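You operate a simulated robot arm through the tools that you are given. There is no shell and no other tool. Be economical: measure what you need, move in short steps, check, and stop when the job is done.

Carry out the task below with a simulated robot arm. There is one attempt and no reset: what you move stays moved.

TASK
Fetch the thick brake pad from the top of the grey cabinet and stand it on top of the blue reel there.

It is judged by the outcome, as a careful person would: the job done as asked, and still so three seconds after it is handed in. It fails if anything else is knocked over, pushed out of place, dropped, spilled or broken.

THE ROBOT
A 7-joint arm with a two-finger parallel gripper, fixed in place. Base frame: the origin is at the foot of the arm, x ahead of it, y to its left, z up. Lengths are in m, angles in degrees, forces in N, time in s.
With the tool pointing down near the work surface it reaches from about 0.28 to 0.68 m from the base axis. Its first joint turns from -66.0 to 66.0 degrees. Payload 1.57 kg.
The tool frame sits at the grasp point between the pads (the TCP): z along the fingers, y along the line on which they close. The tips reach 0.03 m beyond it. Largest opening 0.11 m; finger width 0.024, thickness 0.012; the body of the gripper, 0.048 by 0.112 m, starts 0.078 m behind the TCP.
Orientation is told as [roll, pitch, yaw] about the base's x, y, z axes, in that order, counted from this pose: with the fingers straight down and closing along the base's y, the tool's x points along the base's -x, its y along +y and its z along -z.

THE INTERFACE
- The arm moves only by the tool drive_tool. Its argument "deltas" is a list of rows, each an object (a shift or turn left out is 0, a gripper value left out holds the last) with "claw": the finger opening in m, from 0 to 0.11; "dp": the shift along the base's x, y, z in units of 50 mm (1.0 is 50 mm), a list of three; "delta_rot": the turn, a rotation vector about the base's x, y, z in units of 4 degrees (1.0 is 4 degrees), a list of three. In form: [{"claw": claw, "dp": [tx, ty, tz], "delta_rot": [wx, wy, wz]}, ...]. A call has 1 to 20 rows; each row shifts and turns the commanded pose from where the row before left it. A call with a number of a shift or a turn outside -1 to 1 is refused whole. Rows are played at 5 a second. More than 0.05 m and 8.6 degrees between two rows, or a gripper value outside its range, and nothing of the call is played. A pose out of reach is approached as far as the arm can. The call stops where the force on the tool passes 40 N (or 10 N more than at its start, if that is more) or the arm is blocked; 0.2 s more then pass. The fingers move at their own pace (about 0.108 m/s each) and stop on an object; they squeeze with about 33 N. The grip force told is the motor's: it shows also when the fingers shut on nothing. Time passes only in rows, and 0.2 s behind the last, so rows that do not move let the fingers close. It gives the time, the measured TCP pose, the force on the tool (base axes), the opening and the grip force at its end, in the units of the frame above (readings bear some noise).
- Cameras (640 x 400 px; columns grow to the right, rows downward): "scene" is fixed at [0.1587, -0.3806, 1.4216]; the picture's right is [0.85, -0.52, 0.00], its down [-0.21, -0.35, -0.91] and it looks along [0.48, 0.78, -0.41] (base axes); focal length 340 px, centre (320, 200). "wrist" rides on the gripper at [-0.036, 0, -0.08] in the tool frame; the picture's right is [0.00, -1.00, 0.00], its down [0.97, 0.00, -0.24] and it looks along [0.24, 0.00, 0.97] (tool axes); focal length 218 px, centre (320, 200). There is no depth. A picture from a camera that has moved, and an enlarged one, comes with that camera's place and axes in the base frame and with its lens.
- camera(camera): a new picture of that camera. It takes no simulated time.
- close_up(camera, box): a new picture of the part [left, top, right, bottom] of that camera's present view, enlarged. It takes no simulated time.
- sign_off(): hands the job in; it is judged then, once.

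Work in short steps. Places have to be worked out from the pictures, the camera data and where the tool is seen: move nearer, look again, correct. Check each grasp and each placing, and mend what went wrong. You have 90 turns and 36 pictures in all, those below and enlarged ones among them. Open the gripper and draw the arm clear of the work before you hand the job in, unless the task says otherwise; then end with one line.

The tools are called after "Call:" as a command line: name --argument value ..., lists and objects as JSON in quotes. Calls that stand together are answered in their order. drive_tool: Moves the arm, as the interface text tells. Its arguments: {"type":"object","properties":{"deltas":{"type":"array","items":{"type":"object","properties":{"claw":{"type":"number"},"dp":{"type":"array","items":{"type":"number"}},"delta_rot":{"type":"array","items":{"type":"number"}}}}}},"required":["deltas"]} The other tools are called the same way: camera (camera) takes a picture; close_up (camera, box) takes an enlarged picture of a part of a camera's view; sign_off () hands the job in.

At the start:

```text
time: 0.0
eef_pos: [0.3934, -0.0526, 1.1959]
ee_rot: [0.0, 0.0, 0.0]
force: [0.0, 1.2, -0.4]
grip_width: 0.1101
finger_force: 0.1
```

scene: 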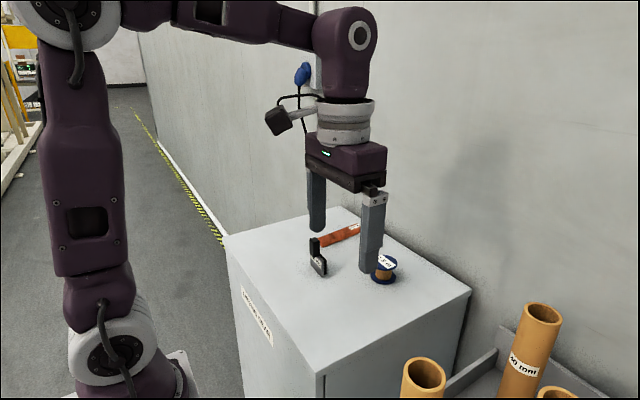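
wrist: 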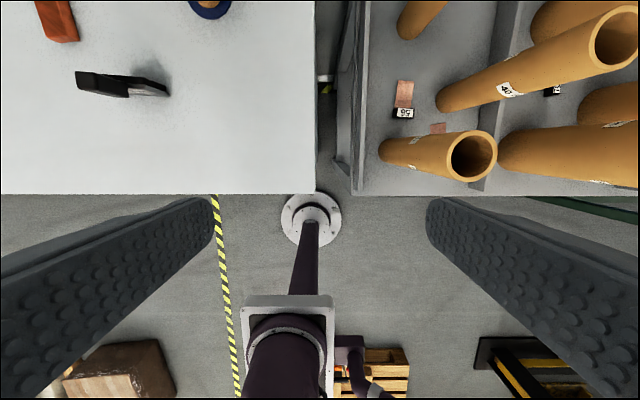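

The pictures show a black pad, an orange item and a blue reel on the cabinet. I'll take close-ups to identify them.

Call:
close_up --camera "scene" --box '[280, 200, 440, 300]'

Call:
close_up --camera "wrist" --box '[0, 0, 320, 200]'

```text
4.00 times, centred on (360, 250) of scene
camera zoom: at [0.1587, -0.3806, 1.4216], right [0.85, -0.52, 0.0], down [-0.21, -0.35, -0.91], along [0.48, 0.78, -0.41], focal length 1358 px, centre (160, 0)
```

zoom: 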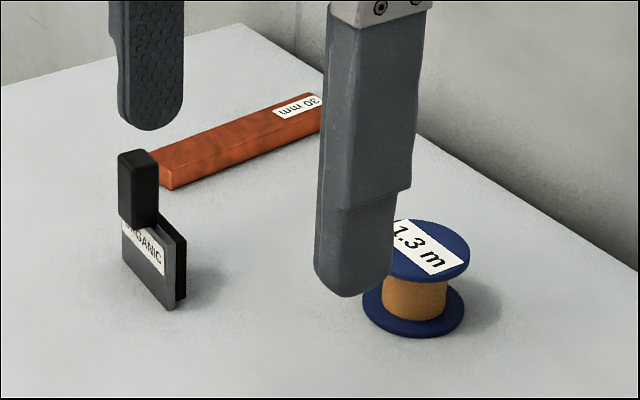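

```text
2.00 times, centred on (160, 100) of wrist
camera zoom: at [0.4317, -0.0532, 1.2753], right [0.0, -1.0, 0.0], down [-0.97, 0.0, 0.24], along [-0.24, 0.0, -0.97], focal length 436 px, centre (640, 400)
```

zoom: 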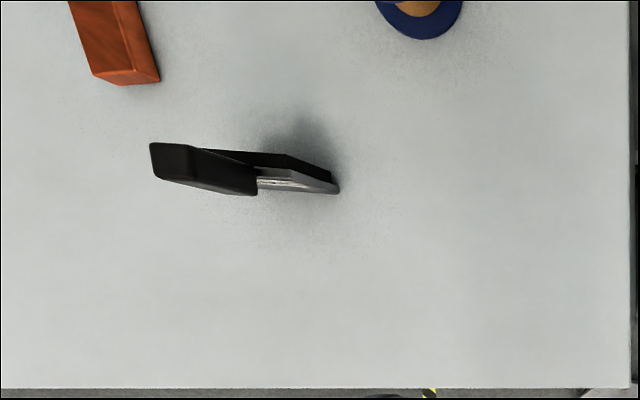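

The cabinet top is at about z=0.94. The pad stands near (0.50, 0.19), running along y, with a black block on its upper left part. I'll move forward and left, staying high, to see it better from above.

Call:
drive_tool --deltas '[{"dp": [0.8, 0.8, 0]}, {"dp": [0.8, 0.8, 0]}, {"dp": [0.5, 0.8, 0]}, {"dp": [0, 0.6, 0]}, {}]'

Call:
camera --camera "wrist"

Call:
close_up --camera "scene" --box '[280, 200, 440, 300]'

```text
refused: row 1 steps farther than a row can; nothing moved
```

```text
31 pictures are left
camera wrist: at [0.4317, -0.0532, 1.2753], right [0.0, -1.0, 0.0], down [-0.97, 0.0, 0.24], along [-0.24, 0.0, -0.97], focal length 218 px, centre (320, 200)
```

wrist: 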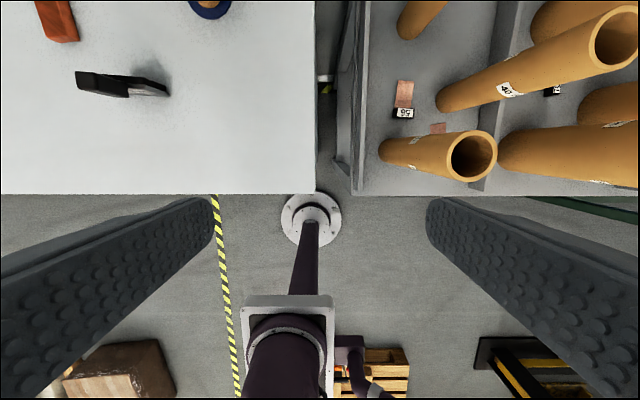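

```text
4.00 times, centred on (360, 250) of scene
camera zoom: at [0.1587, -0.3806, 1.4216], right [0.85, -0.52, 0.0], down [-0.21, -0.35, -0.91], along [0.48, 0.78, -0.41], focal length 1358 px, centre (160, 0)
```

zoom: 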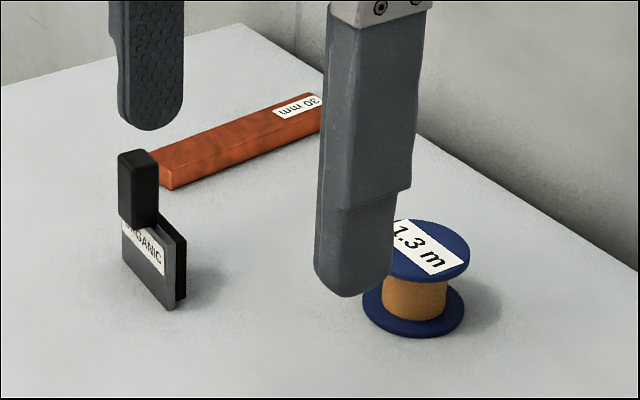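

The row step was limited to 0.05 m in total, so I'll use smaller diagonal steps. Pictures only after moving.

Call:
drive_tool --deltas '[{"dp": [0.6, 0.7, 0]}, {"dp": [0.6, 0.7, 0]}, {"dp": [0.5, 0.7, 0]}, {"dp": [0.3, 0.8, 0]}, {}]'

```text
time: 1.2
eef_pos: [0.493, 0.0928, 1.196]
ee_rot: [0.0, 0.0, -0.1]
force: [-1.0, -0.9, -0.3]
grip_width: 0.1101
finger_force: 0.0
```

I'm now at (0.493, 0.093), high above the objects. I'll look from both cameras.

Call:
camera --camera "wrist"

Call:
close_up --camera "scene" --box '[280, 200, 440, 300]'

```text
29 pictures are left
camera wrist: at [0.531, 0.0909, 1.2753], right [0.0, -1.0, 0.0], down [-0.97, 0.0, 0.24], along [-0.24, 0.0, -0.97], focal length 218 px, centre (320, 200)
```

wrist: 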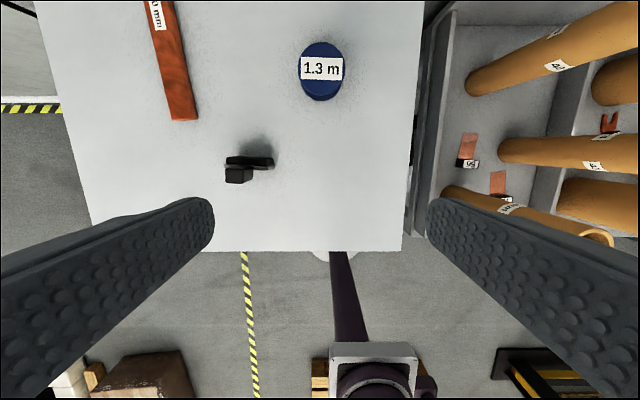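

```text
4.00 times, centred on (360, 250) of scene
camera zoom: at [0.1587, -0.3806, 1.4216], right [0.85, -0.52, 0.0], down [-0.21, -0.35, -0.91], along [0.48, 0.78, -0.41], focal length 1358 px, centre (160, 0)
```

zoom: 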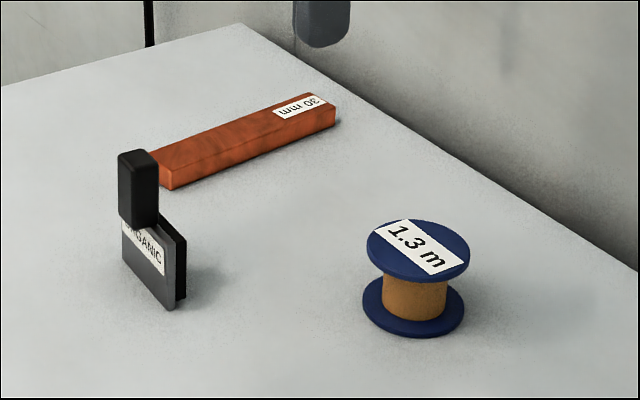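

Call:
close_up --camera "wrist" --box '[200, 120, 296, 180]'

Call:
close_up --camera "scene" --box '[300, 230, 348, 280]'

```text
6.67 times, centred on (248, 150) of wrist
camera zoom: at [0.531, 0.0909, 1.2753], right [0.0, -1.0, 0.0], down [-0.97, 0.0, 0.24], along [-0.24, 0.0, -0.97], focal length 1455 px, centre (800, 533)
```

zoom: 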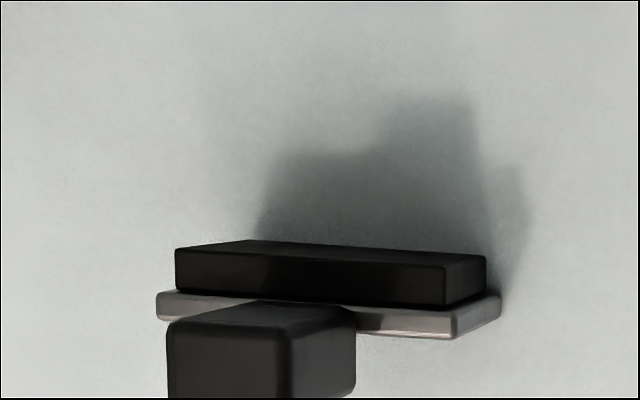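

```text
8.00 times, centred on (324, 255) of scene
camera zoom: at [0.1587, -0.3806, 1.4216], right [0.85, -0.52, 0.0], down [-0.21, -0.35, -0.91], along [0.48, 0.78, -0.41], focal length 2716 px, centre (288, -240)
```

zoom: 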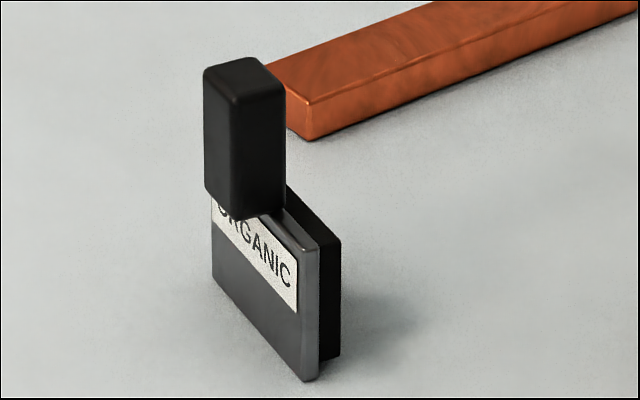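

Working from both views, the pad (steel plate plus friction block) spans x≈0.500–0.515, y≈0.161–0.219 and z 0.94–0.986, yawed by about -3.5°. A tab handle, about 15×20 mm and centred near (0.496, 0.190), rises from its top to z≈1.03. The reel top is at about (0.62, 0.09, 0.981), diameter about 57 mm. I'll go above the handle, partly close the gripper and look again.

Call:
drive_tool --deltas '[{"claw": 0.06, "dp": [0.03, 0.9, 0]}, {"dp": [0.03, 0.9, 0], "delta_rot": [0, 0, -0.85]}, {"dp": [0, 0.15, -0.9]}, {"dp": [0, 0, -0.7]}, {}]'

Call:
camera --camera "wrist"

Call:
close_up --camera "scene" --box '[270, 190, 398, 270]'

```text
time: 2.4
eef_pos: [0.4977, 0.1922, 1.1156]
ee_rot: [0.0, 0.1, -3.5]
force: [0.2, 0.1, -0.1]
grip_width: 0.0598
finger_force: 0.1
```

```text
25 pictures are left
camera wrist: at [0.5354, 0.1885, 1.1947], right [-0.06, -1.0, 0.0], down [-0.97, 0.06, 0.24], along [-0.24, 0.01, -0.97], focal length 218 px, centre (320, 200)
```

wrist: 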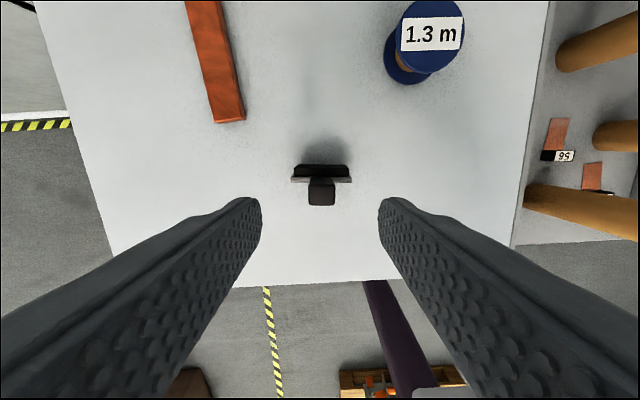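

```text
5.00 times, centred on (334, 230) of scene
camera zoom: at [0.1587, -0.3806, 1.4216], right [0.85, -0.52, 0.0], down [-0.21, -0.35, -0.91], along [0.48, 0.78, -0.41], focal length 1698 px, centre (250, 50)
```

zoom: 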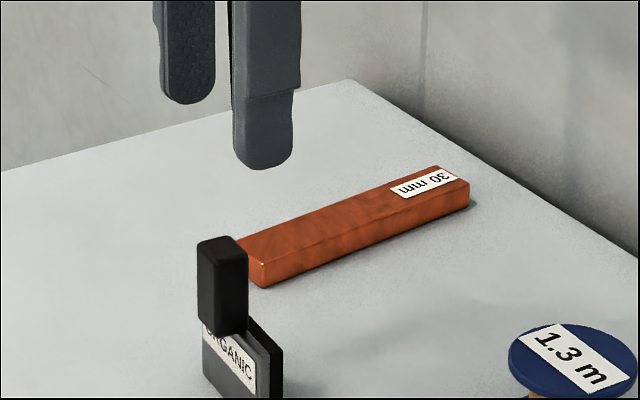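

The handle is centred between the fingers and the yaw matches. I'll descend to TCP z≈1.023, which puts the tips at about 0.993, just above the plate's top edge at 0.986.

Call:
drive_tool --deltas '[{"dp": [0, 0, -0.6]}, {"dp": [0, 0, -0.6]}, {"dp": [0, 0, -0.4]}, {"dp": [0, 0, -0.24]}, {}]'

Call:
close_up --camera "scene" --box '[270, 210, 398, 290]'

Call:
close_up --camera "wrist" --box '[240, 130, 400, 230]'

```text
time: 3.6
eef_pos: [0.4966, 0.1905, 1.0225]
ee_rot: [0.1, 0.0, -3.4]
force: [0.8, -0.4, -0.3]
grip_width: 0.0602
finger_force: 0.2
```

```text
5.00 times, centred on (334, 250) of scene
camera zoom: at [0.1587, -0.3806, 1.4216], right [0.85, -0.52, 0.0], down [-0.21, -0.35, -0.91], along [0.48, 0.78, -0.41], focal length 1698 px, centre (250, -50)
```

zoom: 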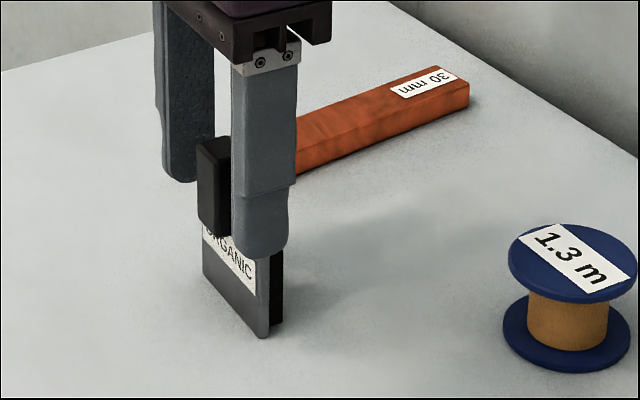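

```text
4.00 times, centred on (320, 180) of wrist
camera zoom: at [0.5339, 0.1877, 1.1014], right [-0.06, -1.0, 0.0], down [-0.97, 0.06, 0.24], along [-0.24, 0.01, -0.97], focal length 873 px, centre (320, 280)
```

zoom: 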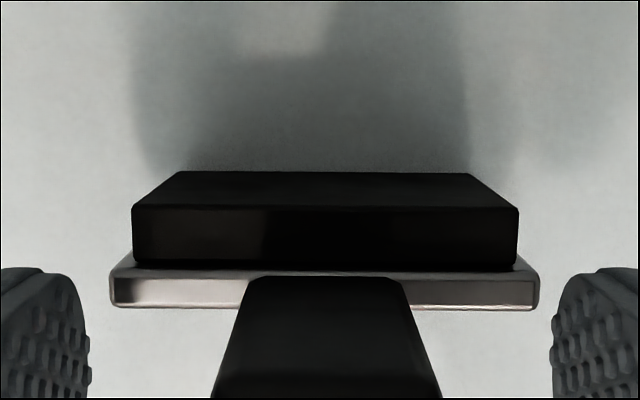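

The fingers straddle the handle, clear of the plate and centred. I'll close the gripper.

Call:
drive_tool --deltas '[{"claw": 0.03}, {"claw": 0.0}, {}, {}]'

```text
time: 4.6
eef_pos: [0.4966, 0.1911, 1.0198]
ee_rot: [0.0, 0.0, -3.4]
force: [-0.2, 0.0, 0.3]
grip_width: 0.0218
finger_force: 33.2
```

The gripper holds a 22 mm wide handle at 33 N. I'll lift straight up and check.

Call:
drive_tool --deltas '[{"dp": [0, 0, 0.3]}, {"dp": [0, 0, 0.6]}, {"dp": [0, 0, 0.7]}, {}]'

Call:
camera --camera "wrist"

Call:
close_up --camera "scene" --box '[270, 190, 430, 290]'

```text
time: 5.6
eef_pos: [0.4943, 0.1926, 1.1035]
ee_rot: [0.0, -0.1, -3.4]
force: [0.6, 0.0, -1.8]
grip_width: 0.0217
finger_force: 33.0
```

```text
21 pictures are left
camera wrist: at [0.532, 0.188, 1.183], right [-0.06, -1.0, 0.0], down [-0.97, 0.06, 0.24], along [-0.24, 0.01, -0.97], focal length 218 px, centre (320, 200)
```

wrist: 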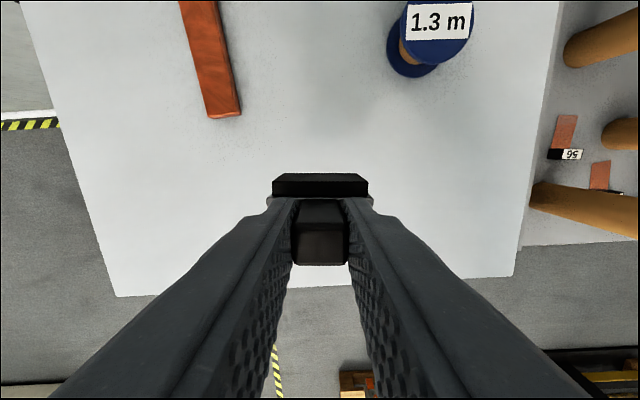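

```text
4.00 times, centred on (350, 240) of scene
camera zoom: at [0.1587, -0.3806, 1.4216], right [0.85, -0.52, 0.0], down [-0.21, -0.35, -0.91], along [0.48, 0.78, -0.41], focal length 1358 px, centre (200, 40)
```

zoom: 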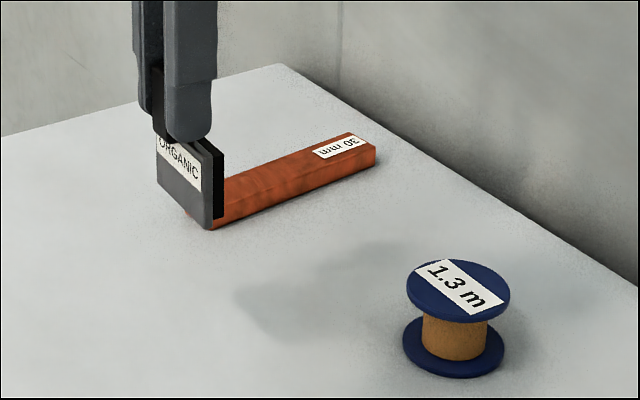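

The pad is held upright, its bottom at about z=1.02, above the reel top. I'll move most of the way towards the reel and re-measure it.

Call:
drive_tool --deltas '[{"dp": [0.2, -0.5, 0.2]}, {"dp": [0.4, -0.7, 0]}, {"dp": [0.4, -0.6, 0]}, {"dp": [0.2, -0.2, 0]}, {}, {}]'

Call:
camera --camera "wrist"

Call:
close_up --camera "scene" --box '[310, 200, 470, 300]'

```text
time: 7.0
eef_pos: [0.5597, 0.0904, 1.1129]
ee_rot: [0.1, 0.0, -3.4]
force: [-0.2, -0.1, -2.2]
grip_width: 0.0216
finger_force: 32.5
```

```text
19 pictures are left
camera wrist: at [0.5956, 0.087, 1.193], right [-0.06, -1.0, 0.0], down [-0.97, 0.06, 0.24], along [-0.24, 0.01, -0.97], focal length 218 px, centre (320, 200)
```

wrist: 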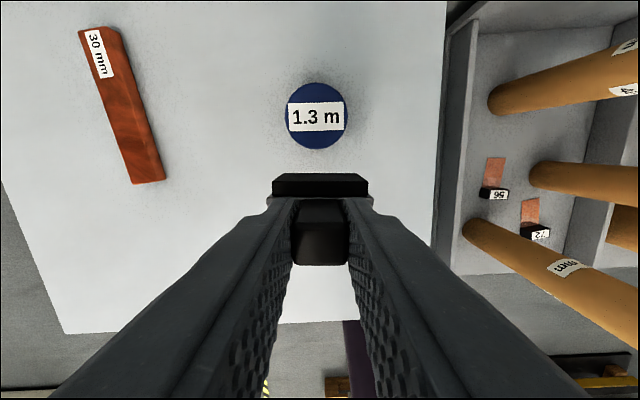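

```text
4.00 times, centred on (390, 250) of scene
camera zoom: at [0.1587, -0.3806, 1.4216], right [0.85, -0.52, 0.0], down [-0.21, -0.35, -0.91], along [0.48, 0.78, -0.41], focal length 1358 px, centre (40, 0)
```

zoom: 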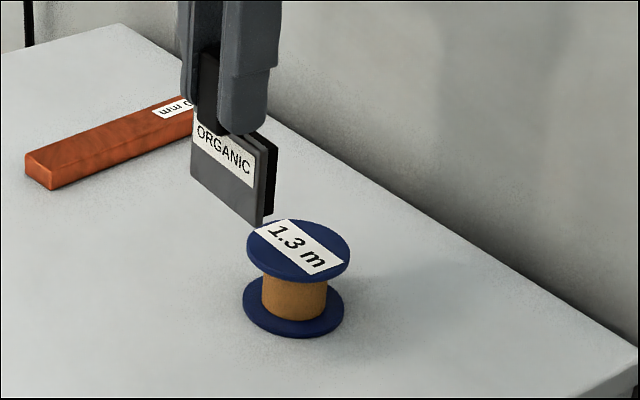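

The reel's top centre comes out at (0.623, 0.0875) and z≈0.982. The pad's centre is about 11 mm ahead of the TCP, so the target TCP is (0.612, 0.088). I'll move there and lower to about 6 mm above contact.

Call:
drive_tool --deltas '[{"dp": [0.5, -0.03, 0]}, {"dp": [0.54, -0.02, 0]}, {}, {"dp": [0, 0, -0.4]}, {"dp": [0, 0, -0.4]}, {}, {}]'

Call:
camera --camera "wrist"

Call:
close_up --camera "scene" --box '[334, 210, 446, 280]'

```text
time: 8.6
eef_pos: [0.608, 0.0881, 1.0734]
ee_rot: [0.1, 0.0, -3.3]
force: [0.0, 0.1, -2.1]
grip_width: 0.0218
finger_force: 33.3
```

```text
17 pictures are left
camera wrist: at [0.646, 0.0848, 1.1521], right [-0.06, -1.0, 0.0], down [-0.97, 0.06, 0.24], along [-0.24, 0.01, -0.97], focal length 218 px, centre (320, 200)
```

wrist: 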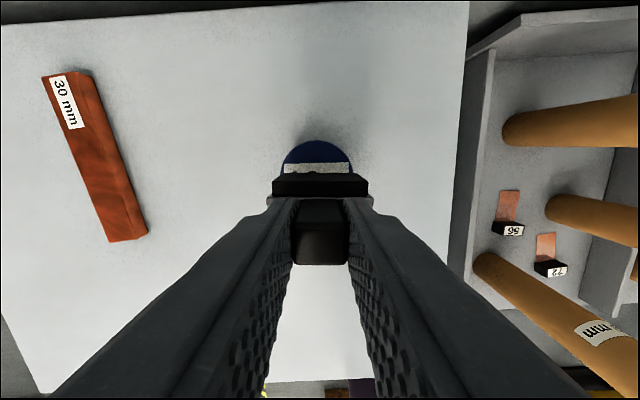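

```text
5.71 times, centred on (390, 245) of scene
camera zoom: at [0.1587, -0.3806, 1.4216], right [0.85, -0.52, 0.0], down [-0.21, -0.35, -0.91], along [0.48, 0.78, -0.41], focal length 1940 px, centre (-80, -57)
```

zoom: 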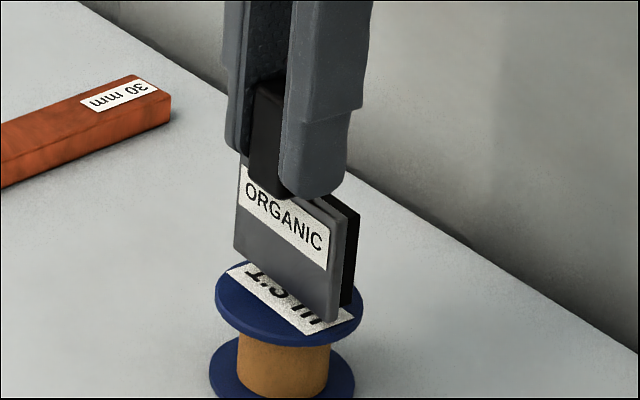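

The pad is about 11 mm above the reel. The picture suggests shifting +2 mm in both x and y to centre it. Then I'll lower slowly.

Call:
drive_tool --deltas '[{"dp": [0.04, 0.04, 0]}, {"dp": [0, 0, -0.1]}, {"dp": [0, 0, -0.04]}, {}, {}]'

Call:
close_up --camera "scene" --box '[334, 220, 430, 280]'

```text
time: 9.8
eef_pos: [0.6102, 0.0898, 1.0665]
ee_rot: [0.0, 0.0, -3.4]
force: [-1.2, -0.1, -2.3]
grip_width: 0.0216
finger_force: 33.4
```

```text
6.67 times, centred on (382, 250) of scene
camera zoom: at [0.1587, -0.3806, 1.4216], right [0.85, -0.52, 0.0], down [-0.21, -0.35, -0.91], along [0.48, 0.78, -0.41], focal length 2264 px, centre (-93, -133)
```

zoom: 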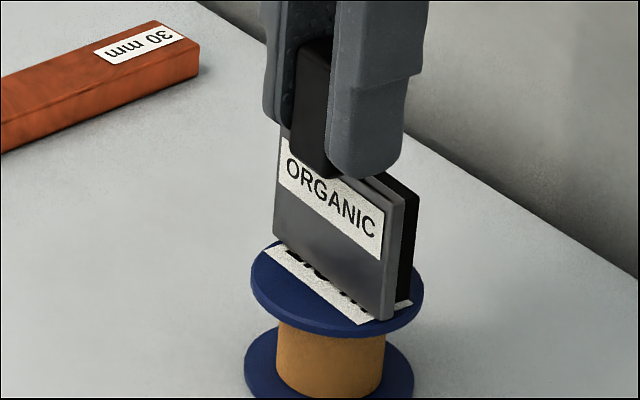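

Still no contact (force unchanged). I'll lower in about 1 mm steps and watch the force.

Call:
drive_tool --deltas '[{"dp": [0, 0, -0.02]}, {"dp": [0, 0, -0.02]}, {}, {}]'

```text
time: 10.8
eef_pos: [0.6115, 0.0911, 1.0643]
ee_rot: [0.0, 0.0, -3.4]
force: [0.2, -0.4, -1.6]
grip_width: 0.0217
finger_force: 33.3
```

The force z is -1.6, so there's hardly any contact yet. I'll go on down.

Call:
drive_tool --deltas '[{"dp": [0, 0, -0.02]}, {"dp": [0, 0, -0.02]}, {}, {}]'

```text
time: 11.8
eef_pos: [0.6102, 0.0901, 1.0635]
ee_rot: [0.0, 0.0, -3.5]
force: [-2.9, 1.8, 19.0]
grip_width: 0.0218
finger_force: 32.5
```

Contact, with about 19 N upward. I'll back off a little to relieve it, then look before releasing.

Call:
drive_tool --deltas '[{"dp": [0, 0, 0.014]}, {}, {}]'

Call:
camera --camera "wrist"

Call:
close_up --camera "scene" --box '[334, 220, 430, 280]'

```text
time: 12.6
eef_pos: [0.6122, 0.0889, 1.0648]
ee_rot: [0.0, -0.1, -3.4]
force: [3.0, 1.3, 16.7]
grip_width: 0.0216
finger_force: 32.8
```

```text
14 pictures are left
camera wrist: at [0.6488, 0.0864, 1.1434], right [-0.06, -1.0, 0.0], down [-0.97, 0.06, 0.24], along [-0.24, 0.01, -0.97], focal length 218 px, centre (320, 200)
```

wrist: 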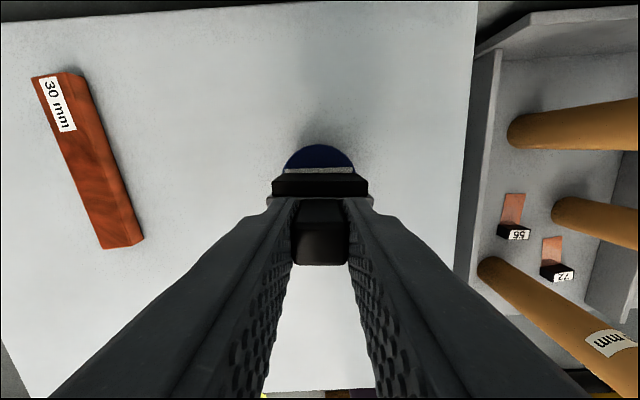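

```text
6.67 times, centred on (382, 250) of scene
camera zoom: at [0.1584, -0.3806, 1.4216], right [0.85, -0.52, 0.0], down [-0.21, -0.35, -0.91], along [0.48, 0.78, -0.41], focal length 2264 px, centre (-93, -133)
```

zoom: 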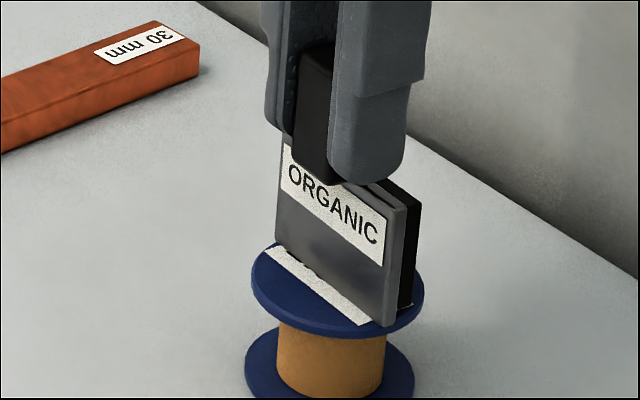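

The pad sits flat and centred on the flange. I'll relieve a little more force before opening.

Call:
drive_tool --deltas '[{"dp": [0, 0, 0.012]}, {}, {}]'

```text
time: 13.4
eef_pos: [0.6109, 0.0897, 1.0642]
ee_rot: [-0.1, 0.1, -3.4]
force: [1.7, -0.3, 1.4]
grip_width: 0.0214
finger_force: 33.0
```

The load is almost gone and the pad is resting lightly, so I'll open gradually.

Call:
drive_tool --deltas '[{"claw": 0.025}, {"claw": 0.03}, {"claw": 0.04}, {"claw": 0.055}, {}, {}]'

Call:
close_up --camera "scene" --box '[334, 220, 430, 280]'

Call:
camera --camera "wrist"

```text
time: 14.8
eef_pos: [0.6121, 0.0899, 1.0639]
ee_rot: [-0.1, 0.1, -3.4]
force: [0.5, 0.6, 0.1]
grip_width: 0.0552
finger_force: 0.0
```

```text
6.67 times, centred on (382, 250) of scene
camera zoom: at [0.1587, -0.3806, 1.4216], right [0.85, -0.52, 0.0], down [-0.21, -0.35, -0.91], along [0.48, 0.78, -0.41], focal length 2264 px, centre (-93, -133)
```

zoom: 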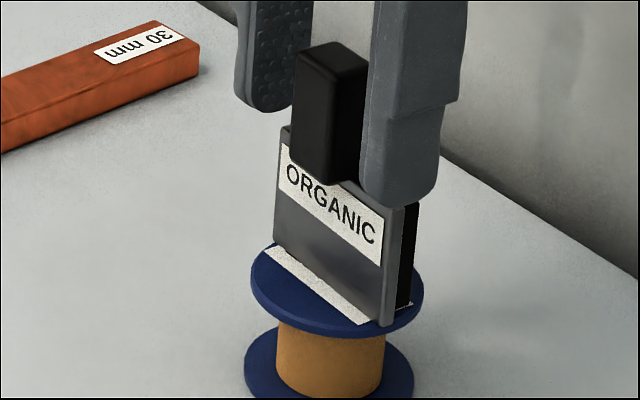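

```text
11 pictures are left
camera wrist: at [0.6489, 0.0867, 1.144], right [-0.06, -1.0, 0.0], down [-0.97, 0.06, 0.24], along [-0.24, 0.01, -0.97], focal length 218 px, centre (320, 200)
```

wrist: 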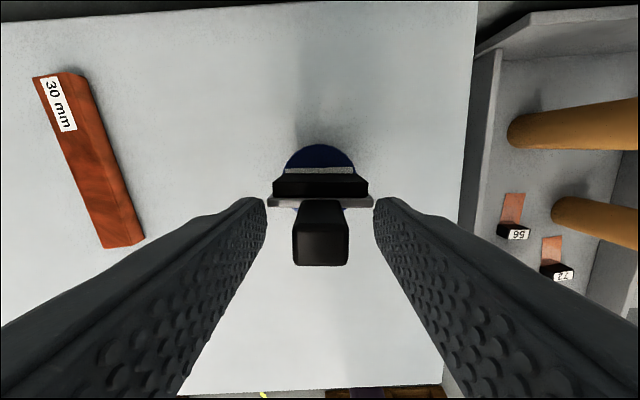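

The pad stands on its own and the fingers are clear of it. I'll go straight up, then back.

Call:
drive_tool --deltas '[{"dp": [0, 0, 0.3]}, {"dp": [0, 0, 0.6]}, {"dp": [0, 0, 0.8]}, {"dp": [0, 0, 0.8]}, {"dp": [-0.8, 0, 0.2]}, {"dp": [-0.8, 0, 0]}, {"dp": [-0.8, 0, 0]}, {}, {}, {}, {}]'

Call:
camera --camera "scene"

Call:
close_up --camera "scene" --box '[310, 200, 470, 300]'

```text
time: 17.2
eef_pos: [0.4911, 0.0889, 1.179]
ee_rot: [-0.1, 0.0, -3.4]
force: [-0.3, 0.4, 0.1]
grip_width: 0.0551
finger_force: 0.1
out of reach, approached as far as the arm can: row 4
```

```text
10 pictures are left
```

scene: 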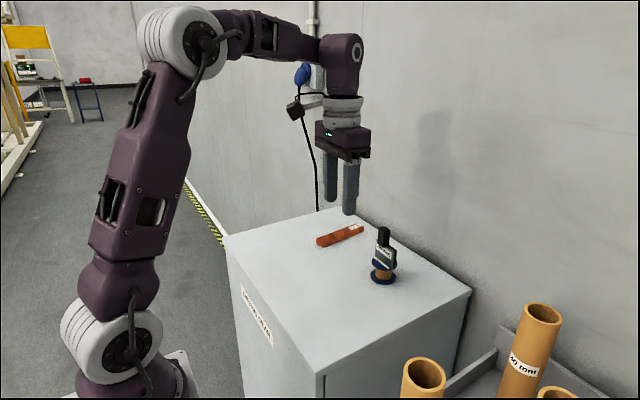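

```text
4.00 times, centred on (390, 250) of scene
camera zoom: at [0.1587, -0.3806, 1.4216], right [0.85, -0.52, 0.0], down [-0.21, -0.35, -0.91], along [0.48, 0.78, -0.41], focal length 1358 px, centre (40, 0)
```

zoom: 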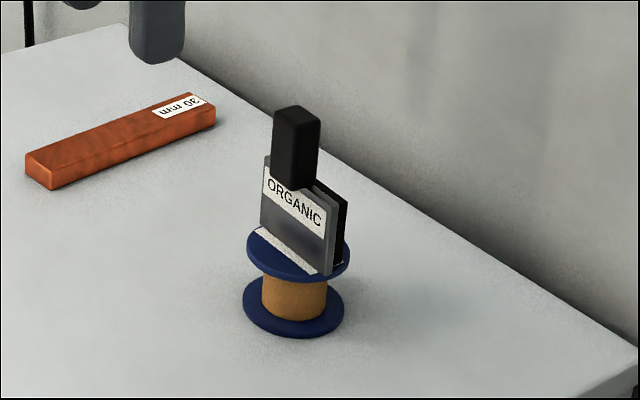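

The pad stands steady on the reel, nothing else has moved, and the arm is clear. I'll hand the job in.

Call:
sign_off

```text
The job is handed in.
```

The brake pad is standing upright and centred on top of the blue reel. Nothing else on the cabinet was disturbed, and the arm is clear with the gripper open.
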